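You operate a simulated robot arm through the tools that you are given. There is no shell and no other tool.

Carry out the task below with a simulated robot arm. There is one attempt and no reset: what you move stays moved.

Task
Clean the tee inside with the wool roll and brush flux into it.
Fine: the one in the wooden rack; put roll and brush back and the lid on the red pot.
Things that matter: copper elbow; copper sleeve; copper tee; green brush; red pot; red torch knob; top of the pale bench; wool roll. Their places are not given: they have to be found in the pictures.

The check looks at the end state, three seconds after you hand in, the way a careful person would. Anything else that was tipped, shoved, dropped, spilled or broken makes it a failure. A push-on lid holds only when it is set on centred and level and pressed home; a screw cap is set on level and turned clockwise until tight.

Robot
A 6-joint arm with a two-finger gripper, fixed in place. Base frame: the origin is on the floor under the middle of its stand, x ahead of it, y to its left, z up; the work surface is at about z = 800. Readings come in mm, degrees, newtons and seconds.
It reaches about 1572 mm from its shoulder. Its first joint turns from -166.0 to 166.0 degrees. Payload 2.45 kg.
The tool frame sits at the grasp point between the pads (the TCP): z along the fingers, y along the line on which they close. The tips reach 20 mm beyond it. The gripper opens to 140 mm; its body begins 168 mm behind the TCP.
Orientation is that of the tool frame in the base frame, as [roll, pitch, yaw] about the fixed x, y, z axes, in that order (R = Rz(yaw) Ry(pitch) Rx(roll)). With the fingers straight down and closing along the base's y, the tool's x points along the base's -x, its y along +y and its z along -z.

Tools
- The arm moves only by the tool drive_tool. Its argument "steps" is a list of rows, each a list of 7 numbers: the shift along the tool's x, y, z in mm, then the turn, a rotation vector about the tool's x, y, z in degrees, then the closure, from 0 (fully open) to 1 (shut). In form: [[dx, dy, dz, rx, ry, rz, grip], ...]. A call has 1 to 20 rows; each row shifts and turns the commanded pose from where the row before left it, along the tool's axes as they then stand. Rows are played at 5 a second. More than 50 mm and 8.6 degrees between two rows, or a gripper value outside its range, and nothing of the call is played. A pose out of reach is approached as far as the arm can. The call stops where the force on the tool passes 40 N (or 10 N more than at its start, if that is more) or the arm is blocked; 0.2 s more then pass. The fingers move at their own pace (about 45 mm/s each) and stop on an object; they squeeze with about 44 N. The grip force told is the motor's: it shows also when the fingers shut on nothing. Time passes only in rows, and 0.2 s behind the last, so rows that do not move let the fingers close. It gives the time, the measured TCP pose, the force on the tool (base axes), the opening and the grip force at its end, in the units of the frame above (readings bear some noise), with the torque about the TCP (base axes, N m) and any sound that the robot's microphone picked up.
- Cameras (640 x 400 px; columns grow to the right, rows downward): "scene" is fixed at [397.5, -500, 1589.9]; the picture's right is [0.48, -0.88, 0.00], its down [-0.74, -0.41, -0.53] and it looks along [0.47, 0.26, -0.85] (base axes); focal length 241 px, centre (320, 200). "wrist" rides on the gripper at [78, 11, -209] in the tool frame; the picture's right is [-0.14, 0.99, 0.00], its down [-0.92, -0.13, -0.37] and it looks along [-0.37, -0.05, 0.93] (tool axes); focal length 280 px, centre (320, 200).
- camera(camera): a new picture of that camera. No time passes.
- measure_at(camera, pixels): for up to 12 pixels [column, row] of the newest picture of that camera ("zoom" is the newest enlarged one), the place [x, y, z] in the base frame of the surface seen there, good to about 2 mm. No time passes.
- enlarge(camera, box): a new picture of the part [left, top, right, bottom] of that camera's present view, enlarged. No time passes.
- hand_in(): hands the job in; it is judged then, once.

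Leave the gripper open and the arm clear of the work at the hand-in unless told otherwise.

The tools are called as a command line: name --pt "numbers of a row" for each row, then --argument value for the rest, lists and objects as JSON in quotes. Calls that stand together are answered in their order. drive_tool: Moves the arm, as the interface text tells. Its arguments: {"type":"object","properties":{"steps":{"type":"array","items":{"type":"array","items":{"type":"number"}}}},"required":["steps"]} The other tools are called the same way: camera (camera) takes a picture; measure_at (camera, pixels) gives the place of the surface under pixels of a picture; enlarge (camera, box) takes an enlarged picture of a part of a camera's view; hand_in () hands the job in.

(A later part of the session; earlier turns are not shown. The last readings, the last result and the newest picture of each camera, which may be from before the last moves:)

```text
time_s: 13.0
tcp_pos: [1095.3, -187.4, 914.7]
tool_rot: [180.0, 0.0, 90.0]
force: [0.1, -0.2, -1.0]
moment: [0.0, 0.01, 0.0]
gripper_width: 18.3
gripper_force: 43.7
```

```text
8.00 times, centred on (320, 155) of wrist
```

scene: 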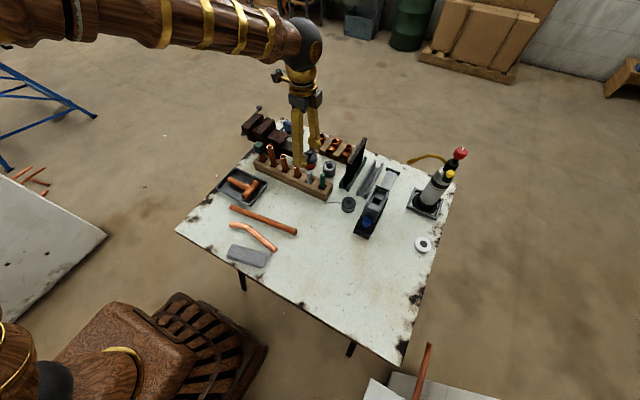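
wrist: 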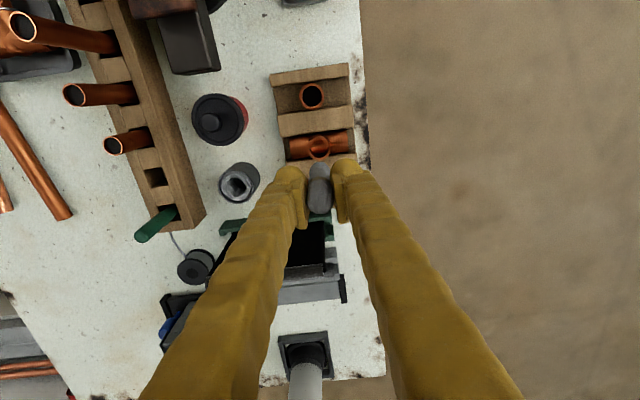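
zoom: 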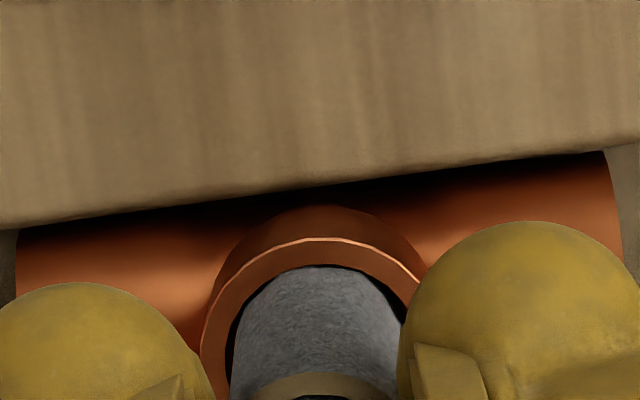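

The roll is inside the branch (force small), but it leans ~2 mm to +y of centre. I correct -2 in y, lower ~14 mm more, then work it: twist ±~25° and stroke up and down.

drive_tool --pt "-2 0 0 0 0 0 1" --pt "0 0 5 0 0 0 1" --pt "0 0 5 0 0 0 1" --pt "0 0 4 0 0 0 1" --pt "0 0 0 0 0 0 1"

enlarge --camera "scene" --box '[300, 120, 364, 160]'

enlarge --camera "wrist" --box '[280, 130, 360, 180]'

```text
time_s: 14.2
tcp_pos: [1095.8, -189.1, 908.2]
tool_rot: [179.7, 0.0, 90.1]
force: [-2.6, -1.1, 7.9]
moment: [-0.01, 0.15, 0.02]
gripper_width: 18.7
gripper_force: 43.5
stopped in row 5: the force on the tool passed its limit at 42 N (the readings are from after the stop); the commanded pose is now the measured one
```

```text
10.00 times, centred on (332, 140) of scene
```

zoom: 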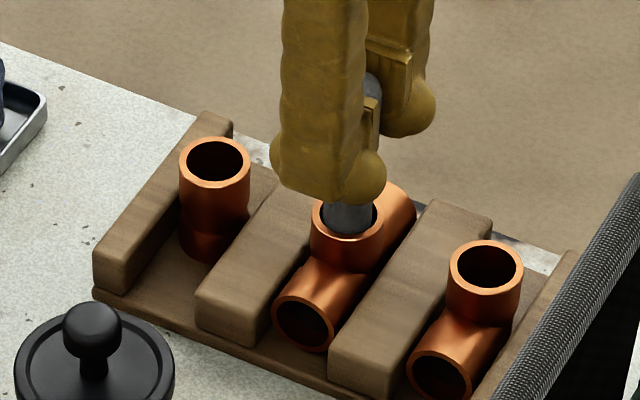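

```text
8.00 times, centred on (320, 155) of wrist
```

zoom: 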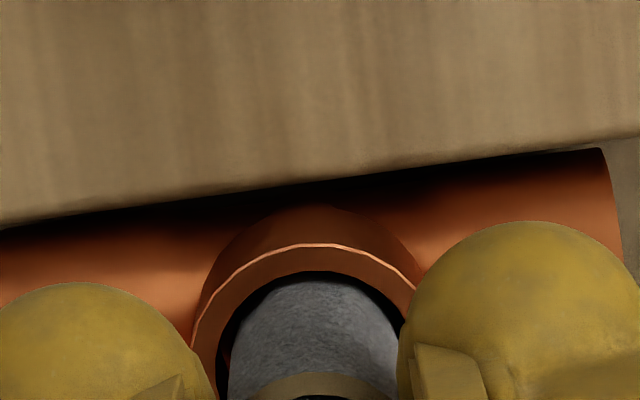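

Contact at the socket stop (roll end ≈ z 838, ~17–18 mm deep). I back off 3 mm and twist the roll both ways with small strokes to clean the socket.

drive_tool --pt "0 0 -3 0 0 0 1" --pt "0 0 0 0 0 8 1" --pt "0 0 0 0 0 8 1" --pt "0 0 0 0 0 8 1" --pt "0 0 0 0 0 8 1" --pt "0 0 0 0 0 -8 1" --pt "0 0 0 0 0 -8 1" --pt "0 0 0 0 0 -8 1" --pt "0 0 0 0 0 -8 1" --pt "0 0 0 0 0 -8 1" --pt "0 0 0 0 0 -8 1" --pt "0 0 0 0 0 -8 1" --pt "0 0 0 0 0 -8 1" --pt "0 0 0 0 0 8 1" --pt "0 0 0 0 0 8 1" --pt "0 0 0 0 0 8 1" --pt "0 0 0 0 0 8 1" --pt "0 0 0 0 0 0 1"

enlarge --camera "scene" --box '[300, 120, 364, 160]'

enlarge --camera "wrist" --box '[280, 130, 360, 180]'

```text
time_s: 17.9
tcp_pos: [1097.3, -189.1, 910.7]
tool_rot: [179.7, 0.2, 90.0]
force: [0.2, -0.4, -0.6]
moment: [0.01, 0.0, 0.0]
gripper_width: 18.7
gripper_force: 43.5
```

```text
10.00 times, centred on (332, 140) of scene
```

zoom: 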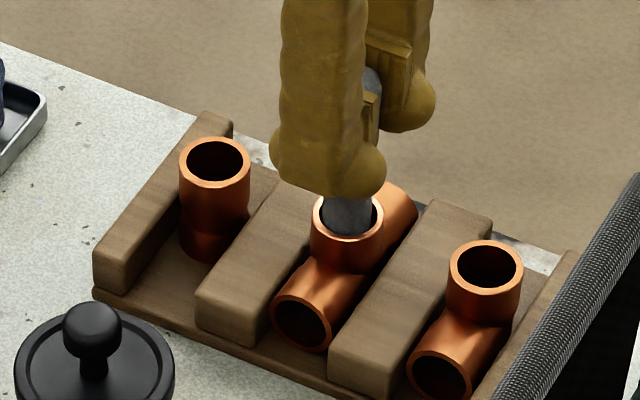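

```text
8.00 times, centred on (320, 155) of wrist
```

zoom: 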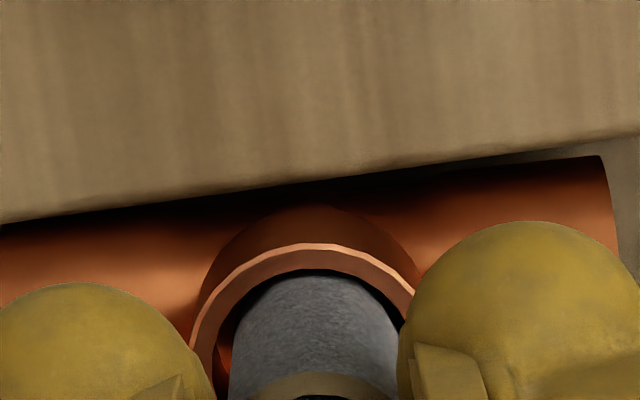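

Twist went fine with no force. A few up-down strokes with twisting, staying in the socket, then check.

drive_tool --pt "0 -1 -4 0 0 8 1" --pt "0 0 -4 0 0 8 1" --pt "0 0 4 0 0 8 1" --pt "0 0 4 0 0 8 1" --pt "0 0 -4 0 0 -8 1" --pt "0 0 -4 0 0 -8 1" --pt "0 0 4 0 0 -8 1" --pt "0 0 4 0 0 -8 1" --pt "0 0 -4 0 0 -8 1" --pt "0 0 -4 0 0 -8 1" --pt "0 0 4 0 0 -8 1" --pt "0 0 4 0 0 -8 1" --pt "0 0 -4 0 0 8 1" --pt "0 0 -4 0 0 8 1" --pt "0 0 4 0 0 8 1" --pt "0 0 4 0 0 8 1" --pt "0 0 0 0 0 0 1"

enlarge --camera "scene" --box '[300, 120, 364, 160]'

```text
time_s: 21.6
tcp_pos: [1093.5, -188.8, 910.6]
tool_rot: [179.5, 0.1, 90.0]
force: [0.4, 0.3, 1.4]
moment: [0.0, -0.04, 0.04]
gripper_width: 18.3
gripper_force: 43.1
```

```text
10.00 times, centred on (332, 140) of scene
```

zoom: 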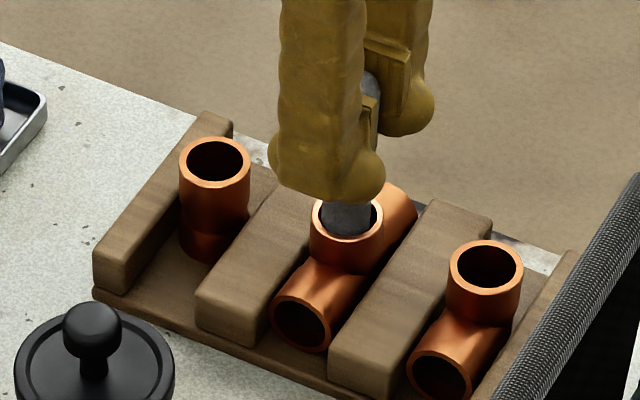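

Now withdrawing the roll straight up 60 mm and looking into the tee.

drive_tool --pt "0 0 -10 0 0 0 1" --pt "0 0 -10 0 0 0 1" --pt "0 0 -20 0 0 0 1" --pt "0 0 -30 0 0.4 0 1" --pt "0 0 -30 0 0 0 1" --pt "0 0 0 0 0 0 1"

enlarge --camera "scene" --box '[300, 120, 364, 160]'

enlarge --camera "wrist" --box '[280, 120, 360, 180]'

```text
time_s: 22.9
tcp_pos: [1095.0, -187.7, 1012.8]
tool_rot: [179.6, -0.3, 90.0]
force: [-0.4, 0.1, -0.8]
moment: [0.02, 0.01, 0.03]
gripper_width: 18.5
gripper_force: 43.9
```

```text
10.00 times, centred on (332, 140) of scene
```

zoom: 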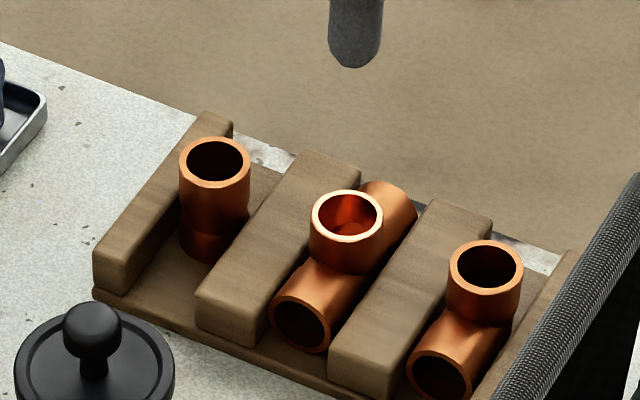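

```text
6.67 times, centred on (320, 150) of wrist
```

zoom: 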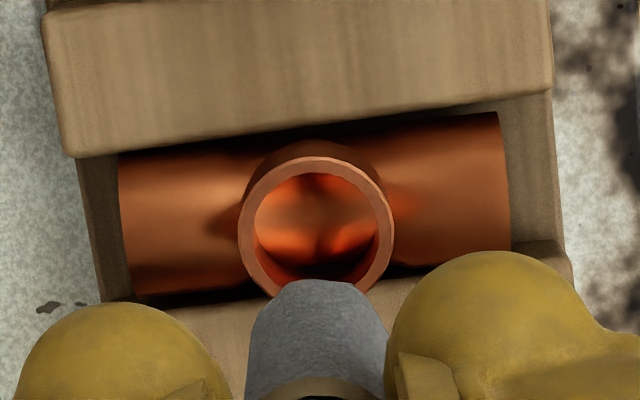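

The branch bore now looks bright and clean. Next I return the roll: move back above hole 5 (about (865, -199.7)) at the same height.

drive_tool --pt "-3 -44 0 0 0 0 1" --pt "-3 -46 0 0 0 0 1" --pt "-3 -46 0 0 0 0 1" --pt "-3 -47 0 0 0 0 1" --pt "-3 -46 0 0 0 0 1" --pt "0 0 0 0 0 0 1" --pt "0 0 0 0 0 0 1"

enlarge --camera "scene" --box '[284, 150, 348, 190]'

enlarge --camera "wrist" --box '[280, 120, 360, 180]'

```text
time_s: 24.6
tcp_pos: [867.6, -201.7, 1008.7]
tool_rot: [179.7, -0.3, 90.0]
force: [0.3, 0.1, -1.0]
moment: [0.01, -0.02, 0.03]
gripper_width: 18.6
gripper_force: 43.8
```

```text
10.00 times, centred on (316, 170) of scene
```

zoom: 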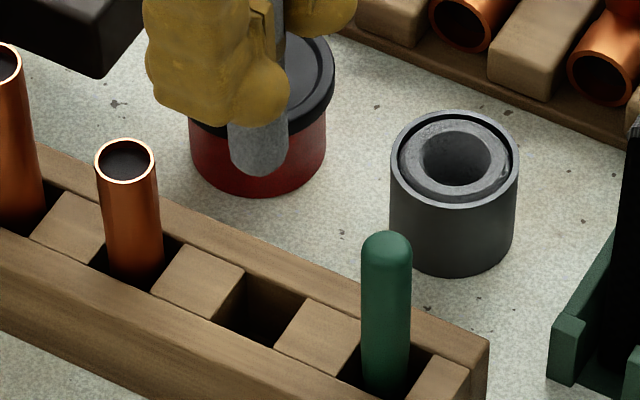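

```text
6.67 times, centred on (320, 150) of wrist
```

zoom: 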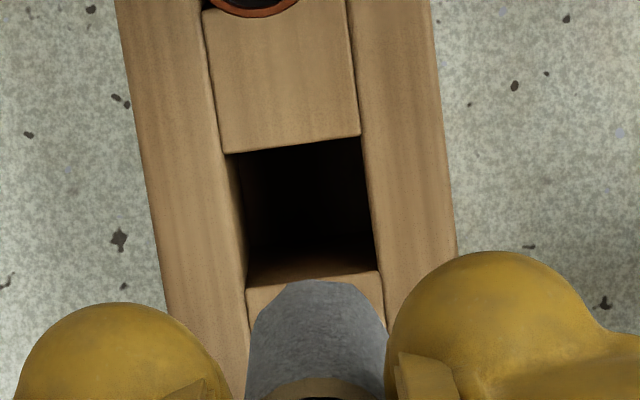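

Measuring the hole edges in the wrist zoom.

measure_at --camera "zoom" --pixels '[[222, 200], [372, 200], [295, 141], [310, 284], [230, 240], [378, 240], [315, 320], [270, 350], [365, 350], [315, 290], [300, 280]]'

enlarge --camera "scene" --box '[284, 150, 348, 190]'

measure_at --camera "zoom" --pixels '[[260, 160], [260, 140], [235, 140], [285, 140], [244, 268], [216, 320], [308, 296], [275, 345], [260, 100]]'

```text
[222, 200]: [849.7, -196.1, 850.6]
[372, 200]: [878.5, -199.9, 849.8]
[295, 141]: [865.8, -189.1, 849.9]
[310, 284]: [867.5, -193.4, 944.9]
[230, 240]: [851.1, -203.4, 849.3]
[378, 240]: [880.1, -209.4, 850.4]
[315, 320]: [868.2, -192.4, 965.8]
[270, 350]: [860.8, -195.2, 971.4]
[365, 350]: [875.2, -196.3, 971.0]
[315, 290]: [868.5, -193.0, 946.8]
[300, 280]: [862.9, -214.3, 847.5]
```

```text
10.00 times, centred on (316, 170) of scene
```

zoom: 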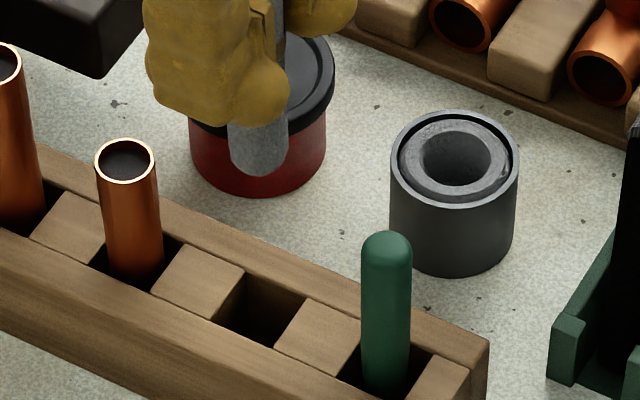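

```text
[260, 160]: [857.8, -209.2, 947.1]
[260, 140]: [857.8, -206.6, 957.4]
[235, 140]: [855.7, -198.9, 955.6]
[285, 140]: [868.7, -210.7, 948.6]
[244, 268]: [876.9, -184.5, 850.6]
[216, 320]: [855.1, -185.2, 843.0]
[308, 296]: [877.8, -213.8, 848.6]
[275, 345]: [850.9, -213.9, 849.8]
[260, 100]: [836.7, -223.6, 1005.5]
```

Hole centre ≈ (864.5, -200.3); roll ≈ (867.5, -202.3). Correct (-3, +2) and lower until the roll end is just above the rack top.

drive_tool --pt "2 -3 0 0 0 0 1" --pt "0 0 30 0 0 0 1" --pt "0 0 30 0 0 0 1" --pt "0 0 18 0 0 0 1" --pt "0 0 0 0 0 0 1" --pt "0 0 0 0 0 0 1"

enlarge --camera "scene" --box '[284, 150, 348, 190]'

enlarge --camera "wrist" --box '[280, 130, 360, 180]'

```text
time_s: 25.9
tcp_pos: [860.6, -201.7, 930.6]
tool_rot: [179.8, -0.3, 90.0]
force: [-0.4, 0.8, -0.1]
moment: [-0.02, 0.04, -0.02]
gripper_width: 18.2
gripper_force: 43.4
```

```text
10.00 times, centred on (316, 170) of scene
```

zoom: 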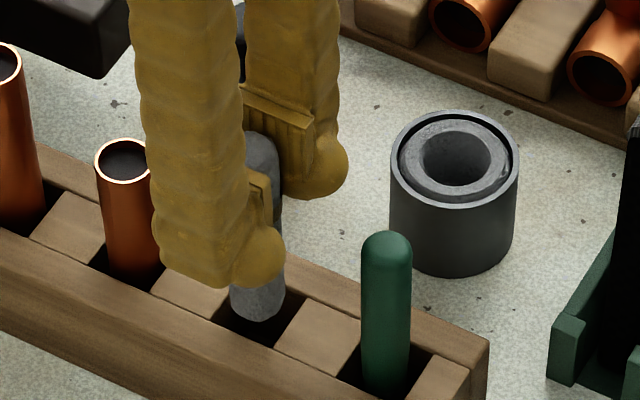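

```text
8.00 times, centred on (320, 155) of wrist
```

zoom: 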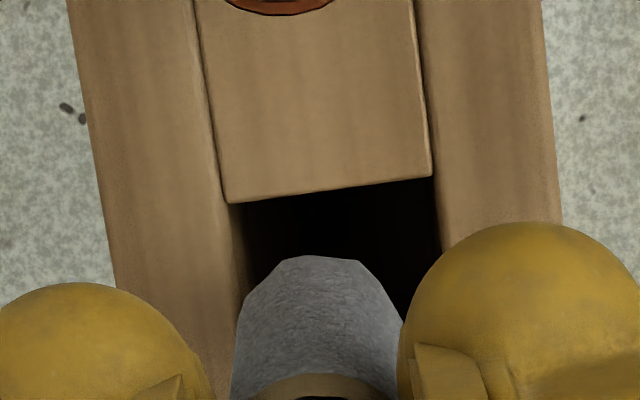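

The roll is ~3 mm too far to -x (x reading 860.6, hole centre 864.5). Correct +3.5 in x, then lower 15 mm into the hole and check.

drive_tool --pt "0.5 3.5 0 0 0 0 1" --pt "0 0 0 0 0 0 1" --pt "0 0.3 8 0 0 0 1" --pt "0 0.3 8 0 0 0 1" --pt "0 0 0 0 0 0 1"

enlarge --camera "scene" --box '[284, 150, 348, 190]'

enlarge --camera "wrist" --box '[280, 130, 360, 180]'

```text
time_s: 27.1
tcp_pos: [865.0, -201.0, 913.5]
tool_rot: [179.7, -0.3, 90.1]
force: [-0.1, -0.8, -0.1]
moment: [0.0, -0.01, -0.01]
gripper_width: 18.5
gripper_force: 44.0
```

```text
10.00 times, centred on (316, 170) of scene
```

zoom: 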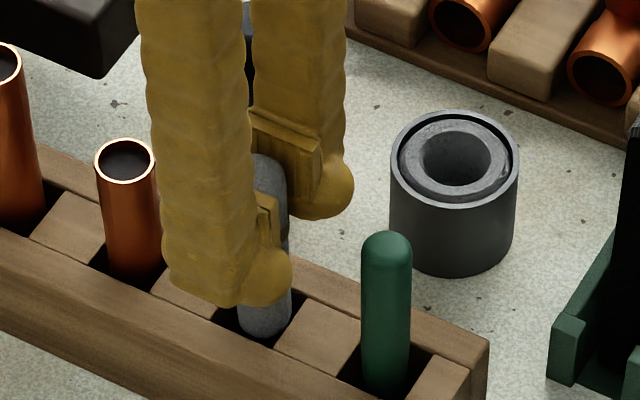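

```text
8.00 times, centred on (320, 155) of wrist
```

zoom: 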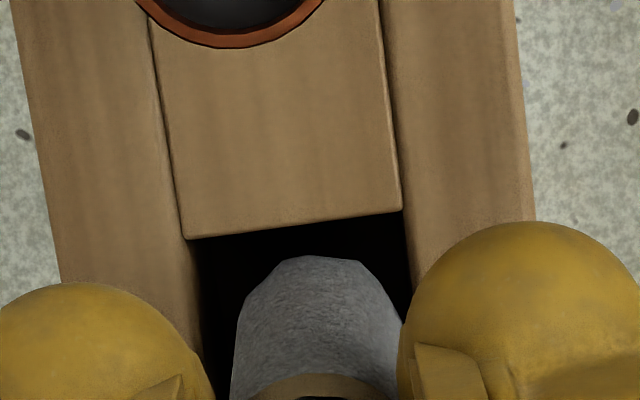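

Within ~1 mm of centre. Tiny correction, then lower to TCP z≈889 and see the force.

drive_tool --pt "0.8 -0.6 6 0 0 0 1" --pt "0 0.3 6 0 0 0 1" --pt "0 0.3 6 0 0 0 1" --pt "0 0.2 5 0 0 0 1" --pt "0 0 0 0 0 0 1" --pt "0 0 0 0 0 0 1"

enlarge --camera "scene" --box '[284, 150, 348, 190]'

enlarge --camera "wrist" --box '[240, 130, 400, 250]'

```text
time_s: 28.6
tcp_pos: [864.5, -199.7, 893.2]
tool_rot: [179.7, -0.3, 90.1]
force: [0.9, -0.4, -0.5]
moment: [-0.01, 0.02, 0.01]
gripper_width: 18.6
gripper_force: 43.3
```

```text
10.00 times, centred on (316, 170) of scene
```

zoom: 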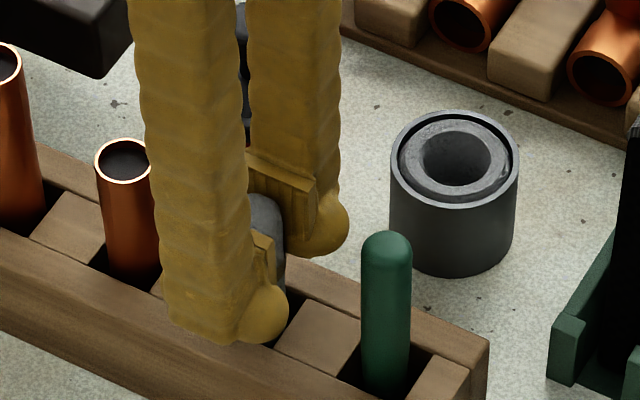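

```text
3.33 times, centred on (320, 190) of wrist
```

zoom: 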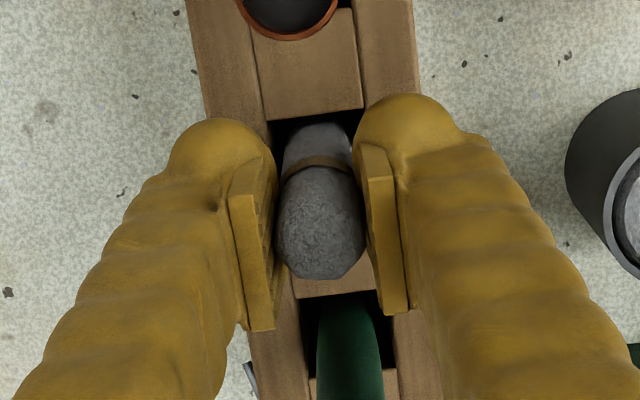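

The roll hasn't slipped in the grip. Down ~6 mm more to z≈887, then open gently.

drive_tool --pt "0 0.1 3 0 0 0 1" --pt "0 0.1 3 0 0 0 1" --pt "0 0 0 0 0 0 1" --pt "0 0 0 0 0 0 1"

```text
time_s: 29.6
tcp_pos: [866.5, -199.8, 886.1]
tool_rot: [179.7, -0.4, 89.9]
force: [0.7, 0.0, -0.3]
moment: [0.05, -0.01, 0.0]
gripper_width: 18.5
gripper_force: 43.6
```

At z≈886, practically the original height (885.3). Opening the fingers in steps.

drive_tool --pt "0 0 0 0 0 0 0.8" --pt "0 0 0 0 0 0 0.7" --pt "0 0 0 0 0 0 0.5" --pt "0 0 0 0 0 0 0.5" --pt "0 0 0 0 0 0 0.5"

enlarge --camera "wrist" --box '[240, 130, 400, 250]'

```text
time_s: 30.8
tcp_pos: [866.3, -199.6, 886.5]
tool_rot: [179.7, -0.2, 90.0]
force: [0.4, 0.7, -0.1]
moment: [0.01, 0.02, -0.01]
gripper_width: 69.7
gripper_force: 0.0
```

```text
3.33 times, centred on (320, 190) of wrist
```

zoom: 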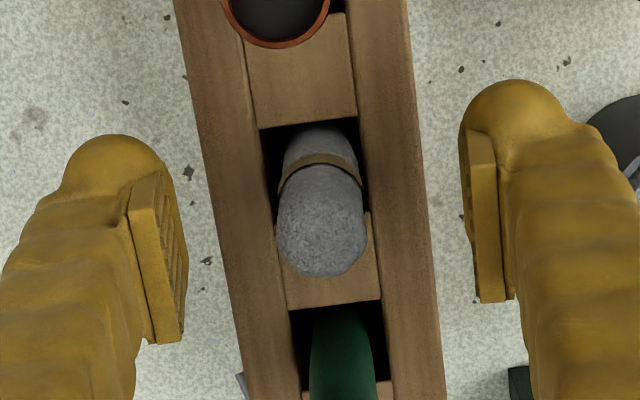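

The roll stands in its hole with the fingers clear of it. Now lift and go above the red pot.

drive_tool --pt "0 0 -20 0 0 0 0.5" --pt "0 0 -40 0 0 0 0.5" --pt "0 0 -45 0 0 0 0.5" --pt "20 34 -5 0 0 0 0.6" --pt "20 34 0 0 0 0 0.6" --pt "21 34 0 0 0 0 0.6" --pt "0 0 0 0 0 0 0.6" --pt "0 0 0 0 0 0 0.6"

camera --camera "wrist"

enlarge --camera "scene" --box '[260, 110, 380, 200]'

```text
time_s: 32.5
tcp_pos: [967.0, -140.9, 994.9]
tool_rot: [179.7, -0.3, 90.0]
force: [-0.3, -0.2, 0.4]
moment: [-0.03, 0.0, -0.02]
gripper_width: 55.9
gripper_force: 0.1
```

```text
taken
```

wrist: 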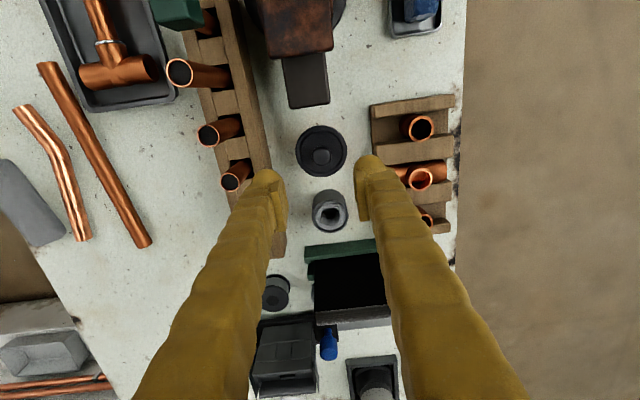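

```text
4.44 times, centred on (320, 155) of scene
```

zoom: 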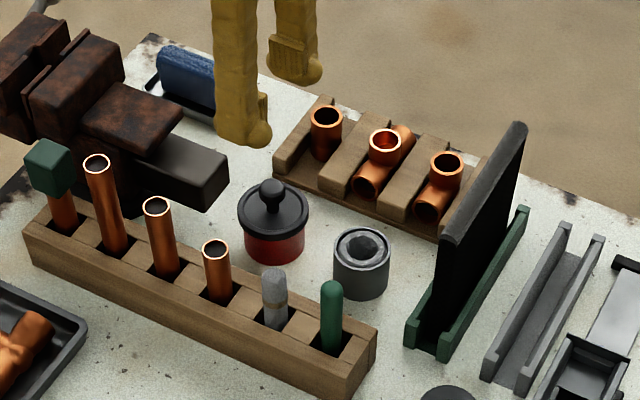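

Zooming on the pot from both cameras to measure knob height and shape.

enlarge --camera "scene" --box '[293, 143, 325, 175]'

measure_at --camera "zoom" --pixels '[[320, 160], [330, 160]]'

enlarge --camera "wrist" --box '[280, 115, 360, 185]'

```text
12.50 times, centred on (309, 159) of scene
```

zoom: 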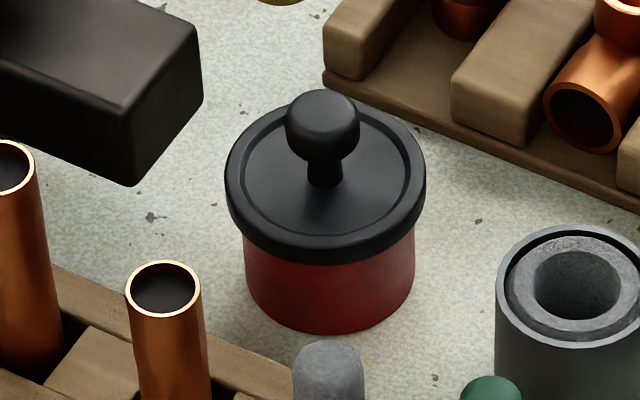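

```text
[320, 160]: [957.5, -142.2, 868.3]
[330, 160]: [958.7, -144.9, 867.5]
```

```text
5.71 times, centred on (320, 150) of wrist
```

zoom: 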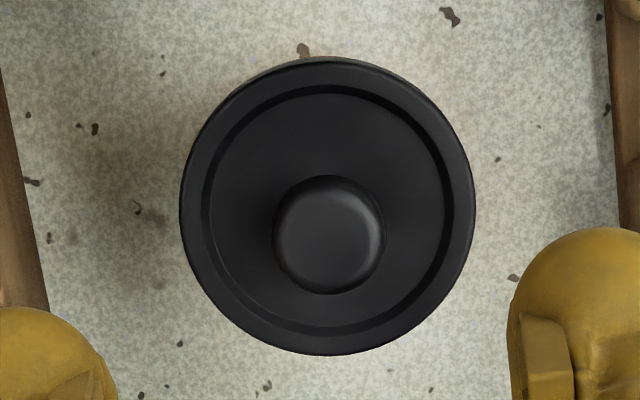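

Measuring knob and lid in the wrist zoom, then in the scene zoom.

measure_at --camera "zoom" --pixels '[[275, 235], [383, 230], [328, 180], [328, 290], [328, 230], [183, 215], [473, 200], [325, 62], [325, 350], [240, 200], [410, 190], [300, 310]]'

enlarge --camera "scene" --box '[293, 143, 325, 175]'

measure_at --camera "zoom" --pixels '[[322, 110], [322, 140], [322, 152], [322, 158], [322, 175], [322, 200], [322, 225], [322, 245], [322, 260], [322, 275], [322, 310], [322, 325]]'

```text
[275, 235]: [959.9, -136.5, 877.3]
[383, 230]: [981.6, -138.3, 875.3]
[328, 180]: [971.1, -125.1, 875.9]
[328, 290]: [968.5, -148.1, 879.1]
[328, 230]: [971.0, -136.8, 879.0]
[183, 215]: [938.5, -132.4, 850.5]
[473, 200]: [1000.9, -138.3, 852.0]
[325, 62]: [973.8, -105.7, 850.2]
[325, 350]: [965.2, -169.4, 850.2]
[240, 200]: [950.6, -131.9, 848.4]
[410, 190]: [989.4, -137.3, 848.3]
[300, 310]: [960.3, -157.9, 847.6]
```

```text
12.50 times, centred on (309, 159) of scene
```

zoom: 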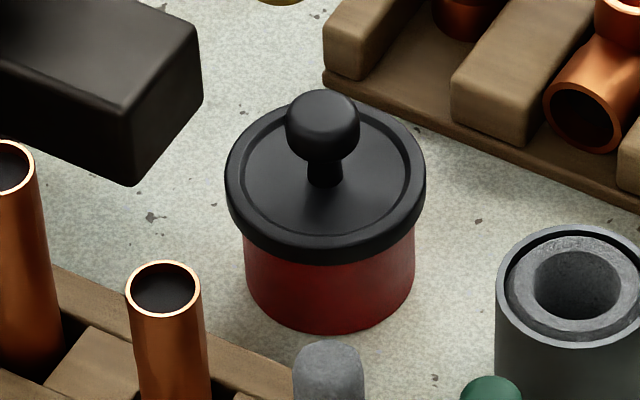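

```text
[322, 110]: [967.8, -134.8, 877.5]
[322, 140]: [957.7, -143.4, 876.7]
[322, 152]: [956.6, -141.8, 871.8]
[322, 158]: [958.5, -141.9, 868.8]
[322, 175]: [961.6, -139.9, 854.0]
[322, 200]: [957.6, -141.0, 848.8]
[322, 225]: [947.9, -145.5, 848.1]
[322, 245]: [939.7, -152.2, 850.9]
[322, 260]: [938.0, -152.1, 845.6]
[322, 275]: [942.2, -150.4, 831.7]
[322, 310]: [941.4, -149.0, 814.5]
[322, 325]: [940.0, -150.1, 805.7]
```

Knob: centre (970, -137.3), z 866–879, dia ≈ 23; lid rim z 851. I need to know how low the pads reach, so I measure the fingers.

enlarge --camera "scene" --box '[292, 118, 324, 146]'

measure_at --camera "zoom" --pixels '[[330, 100], [330, 130], [330, 160], [330, 180], [330, 195], [330, 210], [340, 225], [330, 235], [220, 330], [235, 300], [215, 360], [215, 380]]'

```text
14.29 times, centred on (308, 132) of scene
```

zoom: 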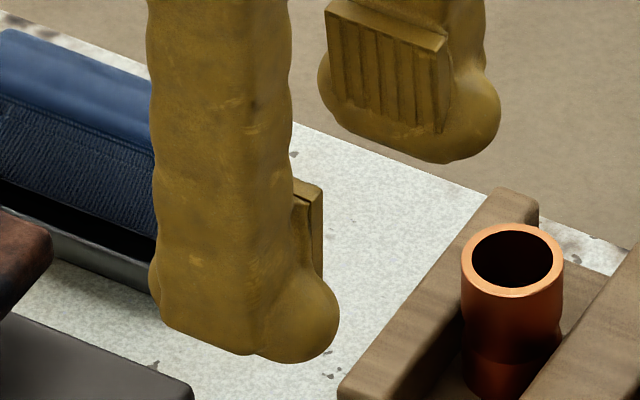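

```text
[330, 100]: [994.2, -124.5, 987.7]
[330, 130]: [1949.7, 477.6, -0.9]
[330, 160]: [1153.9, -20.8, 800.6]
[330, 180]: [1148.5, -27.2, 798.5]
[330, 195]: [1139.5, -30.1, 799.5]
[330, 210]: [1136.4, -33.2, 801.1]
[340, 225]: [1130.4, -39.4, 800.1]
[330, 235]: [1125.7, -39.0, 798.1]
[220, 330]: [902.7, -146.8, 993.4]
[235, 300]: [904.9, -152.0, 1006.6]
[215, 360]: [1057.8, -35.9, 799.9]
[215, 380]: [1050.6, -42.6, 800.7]
```

Measuring the rear finger pad and tip.

measure_at --camera "zoom" --pixels '[[385, 30], [385, 70], [385, 100], [385, 112], [400, 125], [400, 135], [400, 145], [430, 150], [440, 158], [340, 100], [440, 120], [470, 130]]'

```text
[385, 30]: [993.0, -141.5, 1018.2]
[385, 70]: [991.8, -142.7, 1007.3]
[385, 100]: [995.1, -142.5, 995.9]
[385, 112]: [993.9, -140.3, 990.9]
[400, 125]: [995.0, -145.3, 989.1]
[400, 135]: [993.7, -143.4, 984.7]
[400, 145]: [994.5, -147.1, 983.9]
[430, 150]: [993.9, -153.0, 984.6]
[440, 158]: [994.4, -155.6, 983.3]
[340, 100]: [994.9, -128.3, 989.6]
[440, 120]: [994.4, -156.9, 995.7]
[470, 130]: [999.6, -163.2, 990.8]
```

Pads span about TCP+24 to TCP-4. I'll take the knob with TCP z≈874. Descend first to ~905 with correction, then check.

drive_tool --pt "3.5 2.5 0 0 0 0 0.6" --pt "0 0.8 30 0 0 0 0.6" --pt "0 0.8 30 0 0 0 0.6" --pt "0 0.7 28 0 0 0 0.6" --pt "0 0 0 0 0 0 0.6" --pt "0 0 0 0 0 0 0.6"

enlarge --camera "wrist" --box '[240, 130, 400, 250]'

enlarge --camera "scene" --box '[280, 130, 344, 170]'

```text
time_s: 34.0
tcp_pos: [972.8, -137.1, 910.3]
tool_rot: [179.6, -0.3, 89.9]
force: [-0.3, 0.3, 0.0]
moment: [-0.04, 0.0, 0.01]
gripper_width: 56.0
gripper_force: 0.1
```

```text
3.33 times, centred on (320, 190) of wrist
```

zoom: 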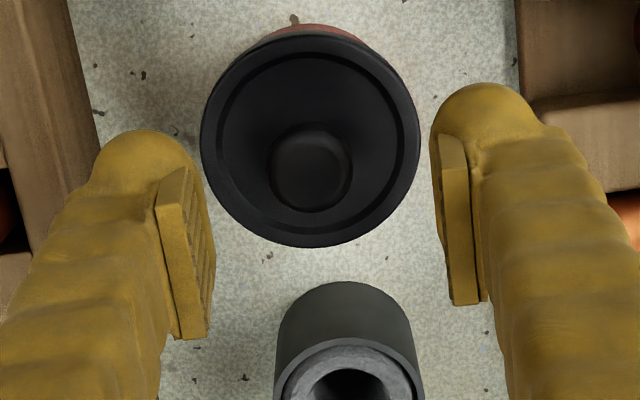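

```text
10.00 times, centred on (312, 150) of scene
```

zoom: 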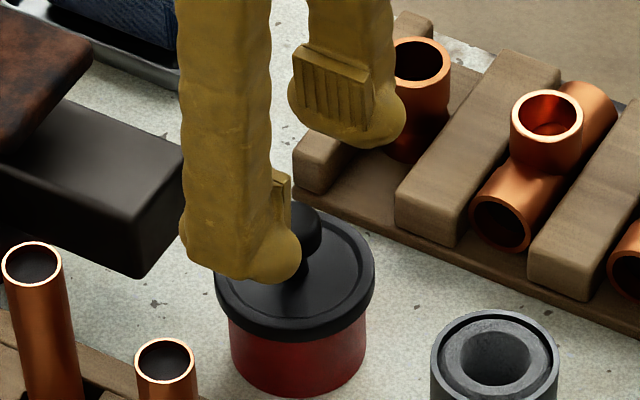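

TCP is 2.7 mm too far in +x. Correct and lower to z≈874.

drive_tool --pt "0 -2.7 0 0 0 0 0.6" --pt "0 0 12 0 0 0 0.6" --pt "0 0 12 0 0 0 0.6" --pt "0 0 8 0 0 0 0.6" --pt "0 0 0 0 0 0 0.6" --pt "0 0 0 0 0 0 0.6"

enlarge --camera "wrist" --box '[240, 130, 400, 250]'

enlarge --camera "scene" --box '[280, 130, 344, 170]'

```text
time_s: 35.4
tcp_pos: [969.8, -136.5, 878.2]
tool_rot: [179.6, -0.4, 89.9]
force: [0.1, -0.1, 0.7]
moment: [-0.04, 0.02, 0.02]
gripper_width: 56.0
gripper_force: 0.0
```

```text
3.33 times, centred on (320, 190) of wrist
```

zoom: 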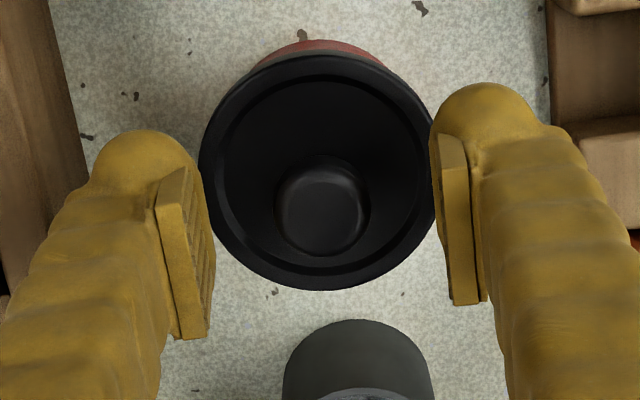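

```text
10.00 times, centred on (312, 150) of scene
```

zoom: 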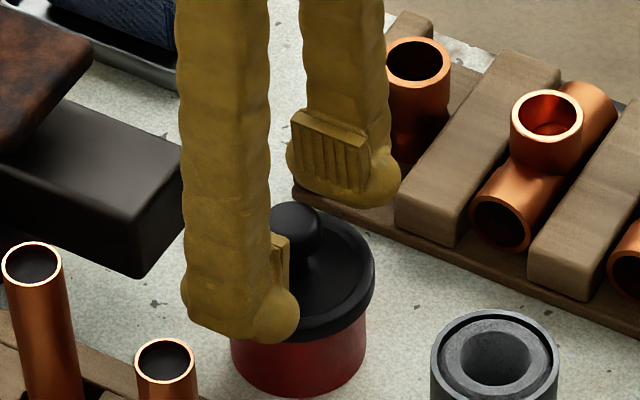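

Knob is centred between the pads. Fix the small tilt (0.4°), go down 4 mm, and close on the knob.

drive_tool --pt "0 0 2 0.35 -0.35 0 0.6" --pt "0 0 2.5 0 0 0 0.6" --pt "0 0 0 0 0 0 0.7" --pt "0 0 0 0 0 0 0.8" --pt "0 0 0 0 0 0 1" --pt "0 0 0 0 0 0 1" --pt "0 0 0 0 0 0 1" --pt "0 0 0 0 0 0 1"

enlarge --camera "wrist" --box '[240, 130, 400, 250]'

enlarge --camera "scene" --box '[280, 130, 344, 170]'

```text
time_s: 37.1
tcp_pos: [969.9, -135.9, 871.2]
tool_rot: [-180.0, 0.0, 90.1]
force: [0.4, 1.0, -0.2]
moment: [0.01, 0.0, 0.01]
gripper_width: 17.1
gripper_force: 42.3
heard: snap
```

```text
3.33 times, centred on (320, 190) of wrist
```

zoom: 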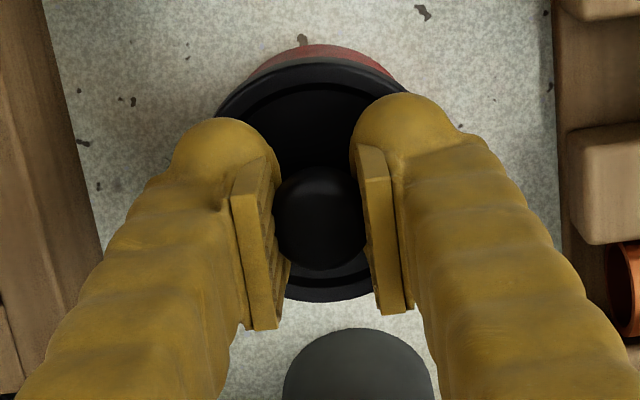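

```text
10.00 times, centred on (312, 150) of scene
```

zoom: 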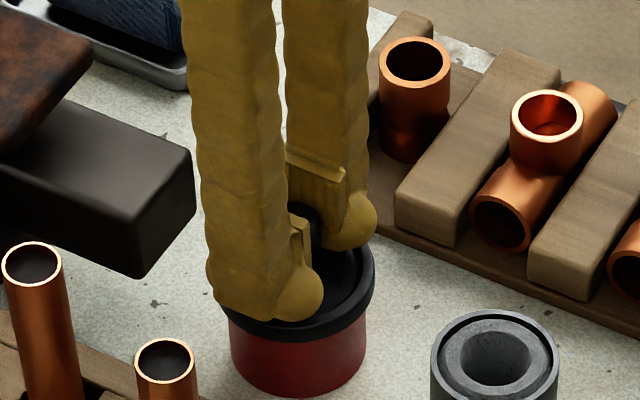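

I heard a "snap" — probably the lid popping loose as the fingers closed. Looking closely before doing anything.

enlarge --camera "scene" --box '[293, 143, 325, 175]'

measure_at --camera "zoom" --pixels '[[322, 245], [322, 260], [400, 200], [415, 190], [260, 255], [340, 262], [380, 100], [322, 280], [400, 240]]'

enlarge --camera "wrist" --box '[280, 130, 360, 220]'

```text
12.50 times, centred on (309, 159) of scene
```

zoom: 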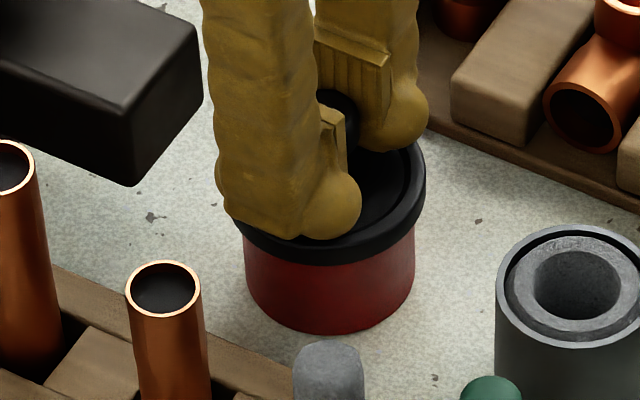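

```text
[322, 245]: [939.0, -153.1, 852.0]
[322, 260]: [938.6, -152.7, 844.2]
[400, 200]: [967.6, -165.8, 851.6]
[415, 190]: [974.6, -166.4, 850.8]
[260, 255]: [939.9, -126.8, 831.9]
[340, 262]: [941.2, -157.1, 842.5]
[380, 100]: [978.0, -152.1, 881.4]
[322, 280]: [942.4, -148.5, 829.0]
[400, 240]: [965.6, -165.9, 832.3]
```

```text
4.44 times, centred on (320, 175) of wrist
```

zoom: 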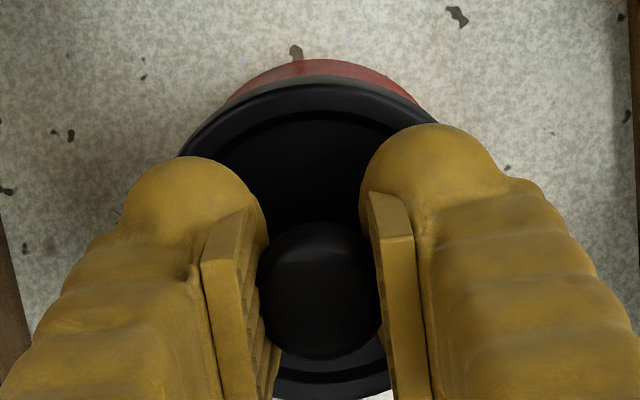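

The lid still sits on the pot, level. I lift gently 8 mm and check that only the lid comes up.

drive_tool --pt "0 0 -2 0 0 0 1" --pt "0 0 -3 0 0 0 1" --pt "0 0 -3 0 0 0 1" --pt "0 0 0 0 0 0 1"

enlarge --camera "scene" --box '[293, 143, 325, 175]'

enlarge --camera "wrist" --box '[280, 130, 360, 220]'

```text
time_s: 38.1
tcp_pos: [970.3, -135.9, 880.8]
tool_rot: [-180.0, -0.1, 90.0]
force: [0.6, -0.7, -0.4]
moment: [0.02, 0.01, -0.01]
gripper_width: 16.5
gripper_force: 42.2
```

```text
12.50 times, centred on (309, 159) of scene
```

zoom: 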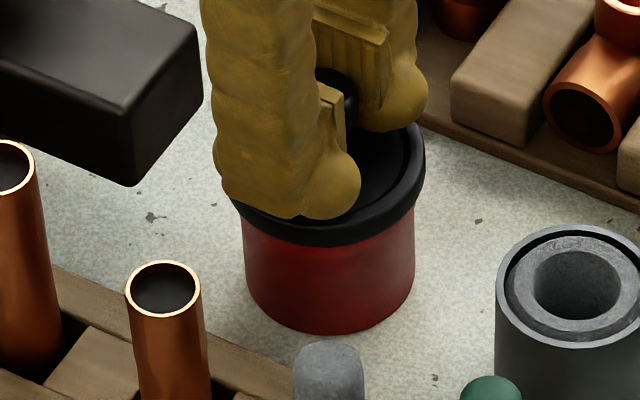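

```text
4.44 times, centred on (320, 175) of wrist
```

zoom: 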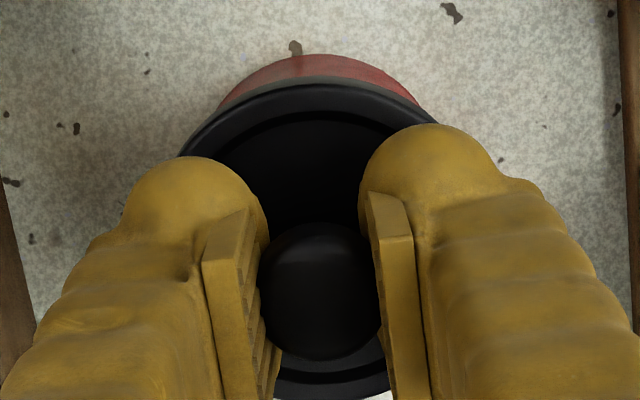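

Only the lid rises; the pot stays. I lift to ~z 1010 and examine the pot inside and candidate free bench spots.

drive_tool --pt "0 0 -10 0 0 0 1" --pt "0 0 -30 0 0 0 1" --pt "0 0 -45 0 0 0 1" --pt "0 0 -45 0 0 0 1" --pt "0 0 0 0 0 0 1"

camera --camera "scene"

measure_at --camera "scene" --pixels '[[300, 210], [320, 225], [290, 205], [310, 240], [340, 240], [264, 222], [295, 233], [330, 210], [350, 212], [280, 200], [325, 245], [360, 235]]'

enlarge --camera "scene" --box '[270, 120, 350, 170]'

enlarge --camera "wrist" --box '[240, 100, 400, 250]'

```text
time_s: 39.4
tcp_pos: [970.0, -135.2, 1010.3]
tool_rot: [180.0, 0.1, 90.0]
force: [-0.5, -0.4, -0.4]
moment: [0.0, 0.0, -0.03]
gripper_width: 16.2
gripper_force: 42.0
```

```text
taken
```

scene: 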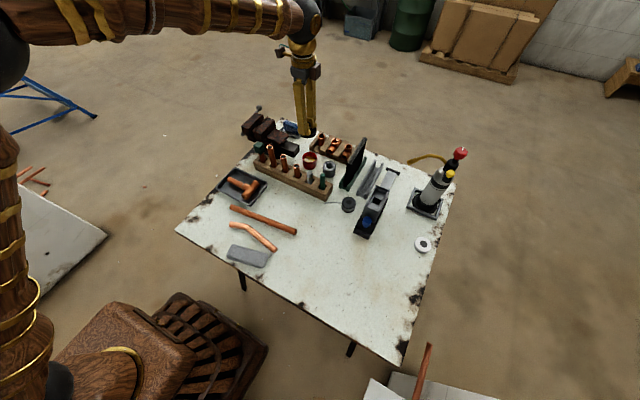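

```text
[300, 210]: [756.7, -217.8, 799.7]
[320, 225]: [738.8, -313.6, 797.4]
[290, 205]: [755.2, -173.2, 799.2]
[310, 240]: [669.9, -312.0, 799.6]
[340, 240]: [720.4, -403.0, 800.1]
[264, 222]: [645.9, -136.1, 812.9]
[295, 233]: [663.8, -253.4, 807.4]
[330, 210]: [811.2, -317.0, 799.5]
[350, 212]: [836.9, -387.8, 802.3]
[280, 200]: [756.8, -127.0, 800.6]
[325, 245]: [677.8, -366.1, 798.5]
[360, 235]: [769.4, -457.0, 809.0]
```

```text
8.00 times, centred on (310, 145) of scene
```

zoom: 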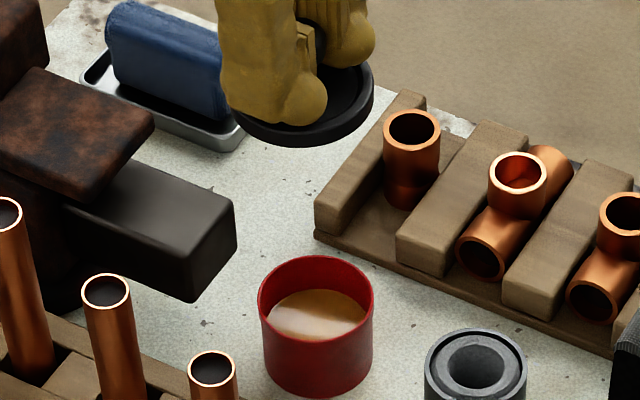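

```text
2.67 times, centred on (320, 175) of wrist
```

zoom: 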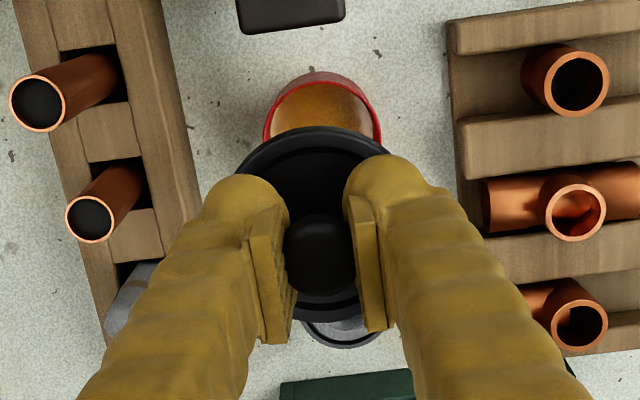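

The pot is open with amber flux inside. The bench at about (757, -205) is free. I measure the lid's lower edge, then carry it there at height.

measure_at --camera "zoom" --pixels '[[300, 145], [310, 143], [300, 135], [320, 130], [310, 300], [310, 325], [330, 310], [320, 258], [320, 275], [262, 300], [372, 300], [317, 345]]'

drive_tool --pt "-14 -42.5 0 0 0 0 1" --pt "-14 -42.5 0 0 0 0 1" --pt "-14 -42.5 0 0 0 0 1" --pt "-14 -42.5 0 0 0 0 1" --pt "-14 -42.5 0 0 0 0 1" --pt "0 0 0 0 0 0 1"

enlarge --camera "scene" --box '[220, 140, 380, 250]'

camera --camera "wrist"

```text
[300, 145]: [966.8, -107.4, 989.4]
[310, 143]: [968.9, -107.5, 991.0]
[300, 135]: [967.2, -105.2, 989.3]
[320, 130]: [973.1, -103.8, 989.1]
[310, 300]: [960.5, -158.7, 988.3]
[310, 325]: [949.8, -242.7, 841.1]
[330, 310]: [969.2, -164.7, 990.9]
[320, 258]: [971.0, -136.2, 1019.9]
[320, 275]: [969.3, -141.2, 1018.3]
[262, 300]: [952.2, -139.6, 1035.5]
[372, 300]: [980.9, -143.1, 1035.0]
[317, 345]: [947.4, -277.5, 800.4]
```

```text
time_s: 40.8
tcp_pos: [760.8, -203.3, 1007.6]
tool_rot: [180.0, 0.0, 90.1]
force: [-0.6, -0.2, 0.0]
moment: [0.0, 0.05, 0.0]
gripper_width: 15.8
gripper_force: 41.4
```

```text
3.64 times, centred on (300, 195) of scene
```

zoom: 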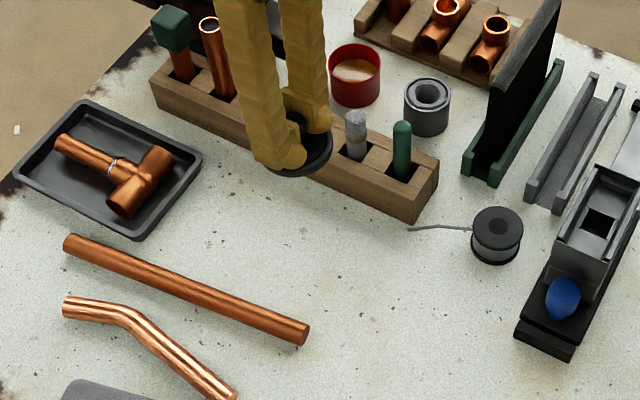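

```text
taken
```

wrist: 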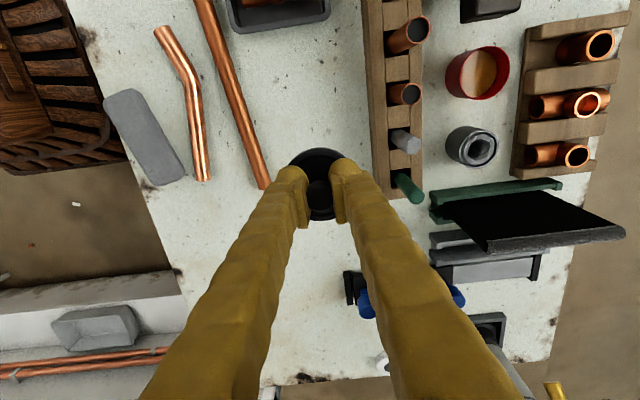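

Grip width is creeping slowly (15.8), so set the lid down without delay. Descend to TCP z≈850 first.

drive_tool --pt "0 0 40 0 0 0 1" --pt "0 0 45 0 0 0 1" --pt "0 0 40 0 0 0 1" --pt "0 0 25 0 0 0 1" --pt "0 0 7 0 0 0 1" --pt "0 0 0 0 0 0 1"

enlarge --camera "scene" --box '[260, 170, 340, 220]'

enlarge --camera "wrist" --box '[240, 120, 400, 220]'

```text
time_s: 42.1
tcp_pos: [757.5, -205.9, 852.4]
tool_rot: [-179.9, 0.1, 89.9]
force: [0.0, 0.0, -0.3]
moment: [0.01, -0.02, 0.0]
gripper_width: 15.6
gripper_force: 41.6
```

```text
8.00 times, centred on (300, 195) of scene
```

zoom: 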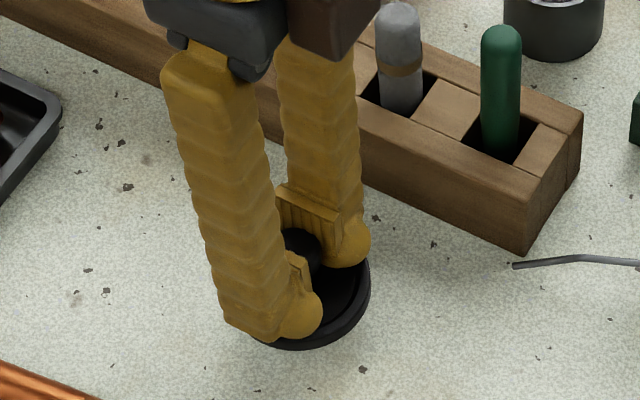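

```text
4.00 times, centred on (320, 170) of wrist
```

zoom: 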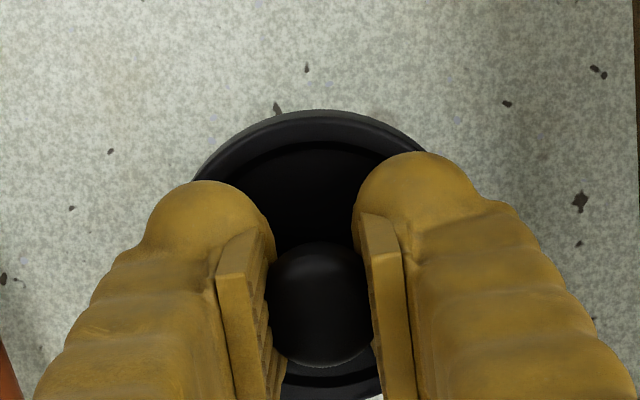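

Measuring the lid rim height vs bench.

enlarge --camera "scene" --box '[260, 170, 340, 220]'

measure_at --camera "zoom" --pixels '[[365, 275], [360, 300], [345, 320], [365, 300], [330, 342], [335, 290], [340, 310], [300, 347], [300, 250]]'

```text
8.00 times, centred on (300, 195) of scene
```

zoom: 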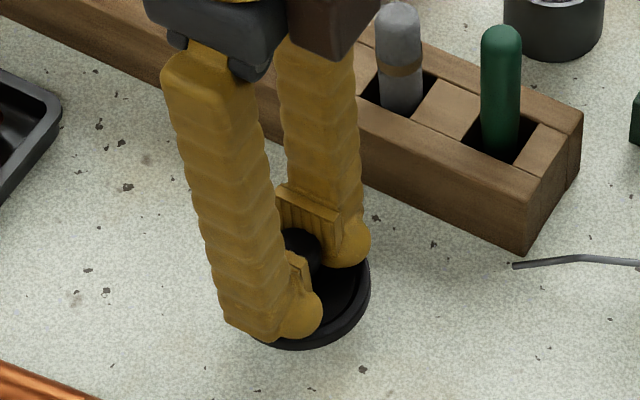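

```text
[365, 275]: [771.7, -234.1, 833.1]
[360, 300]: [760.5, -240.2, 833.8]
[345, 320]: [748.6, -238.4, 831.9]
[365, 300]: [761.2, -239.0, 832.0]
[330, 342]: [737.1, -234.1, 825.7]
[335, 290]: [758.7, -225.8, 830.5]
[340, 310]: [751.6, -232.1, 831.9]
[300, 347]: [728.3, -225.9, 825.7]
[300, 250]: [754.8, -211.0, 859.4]
```

Lid rim is ~19.5 mm below TCP and ~10 mm thick; contact is expected near TCP z≈829. Lower 19 mm, then check.

drive_tool --pt "0 0 8 0 0 0 1" --pt "0 0 7 0 0 0 1" --pt "0 0 4 0 0 0 1" --pt "0 0 0 0 0 0 1" --pt "0 0 0 0 0 0 1"

enlarge --camera "scene" --box '[270, 180, 334, 220]'

```text
time_s: 43.4
tcp_pos: [758.6, -206.2, 835.0]
tool_rot: [180.0, -0.1, 90.1]
force: [0.0, -0.3, 0.0]
moment: [-0.01, 0.02, 0.01]
gripper_width: 15.9
gripper_force: 41.8
```

```text
10.00 times, centred on (302, 200) of scene
```

zoom: 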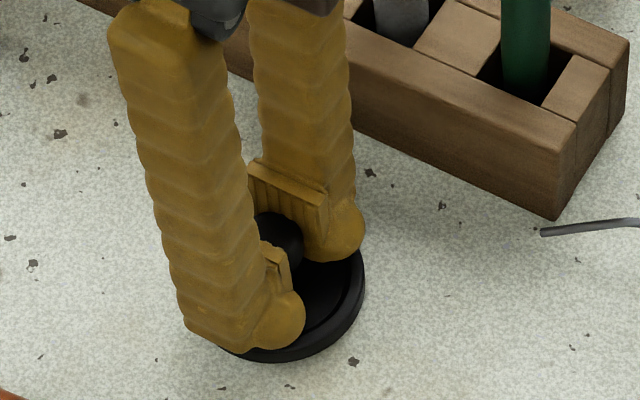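

No contact yet. Lower in 2 mm steps.

drive_tool --pt "0 0 2 0 0 0 1" --pt "0 0 1.5 0 0 0 1" --pt "0 0 0 0 0 0 1"

```text
time_s: 44.1
tcp_pos: [758.2, -207.2, 831.2]
tool_rot: [179.9, -0.1, 90.0]
force: [-0.1, -0.2, -0.4]
moment: [0.0, 0.0, -0.01]
gripper_width: 15.2
gripper_force: 41.2
```

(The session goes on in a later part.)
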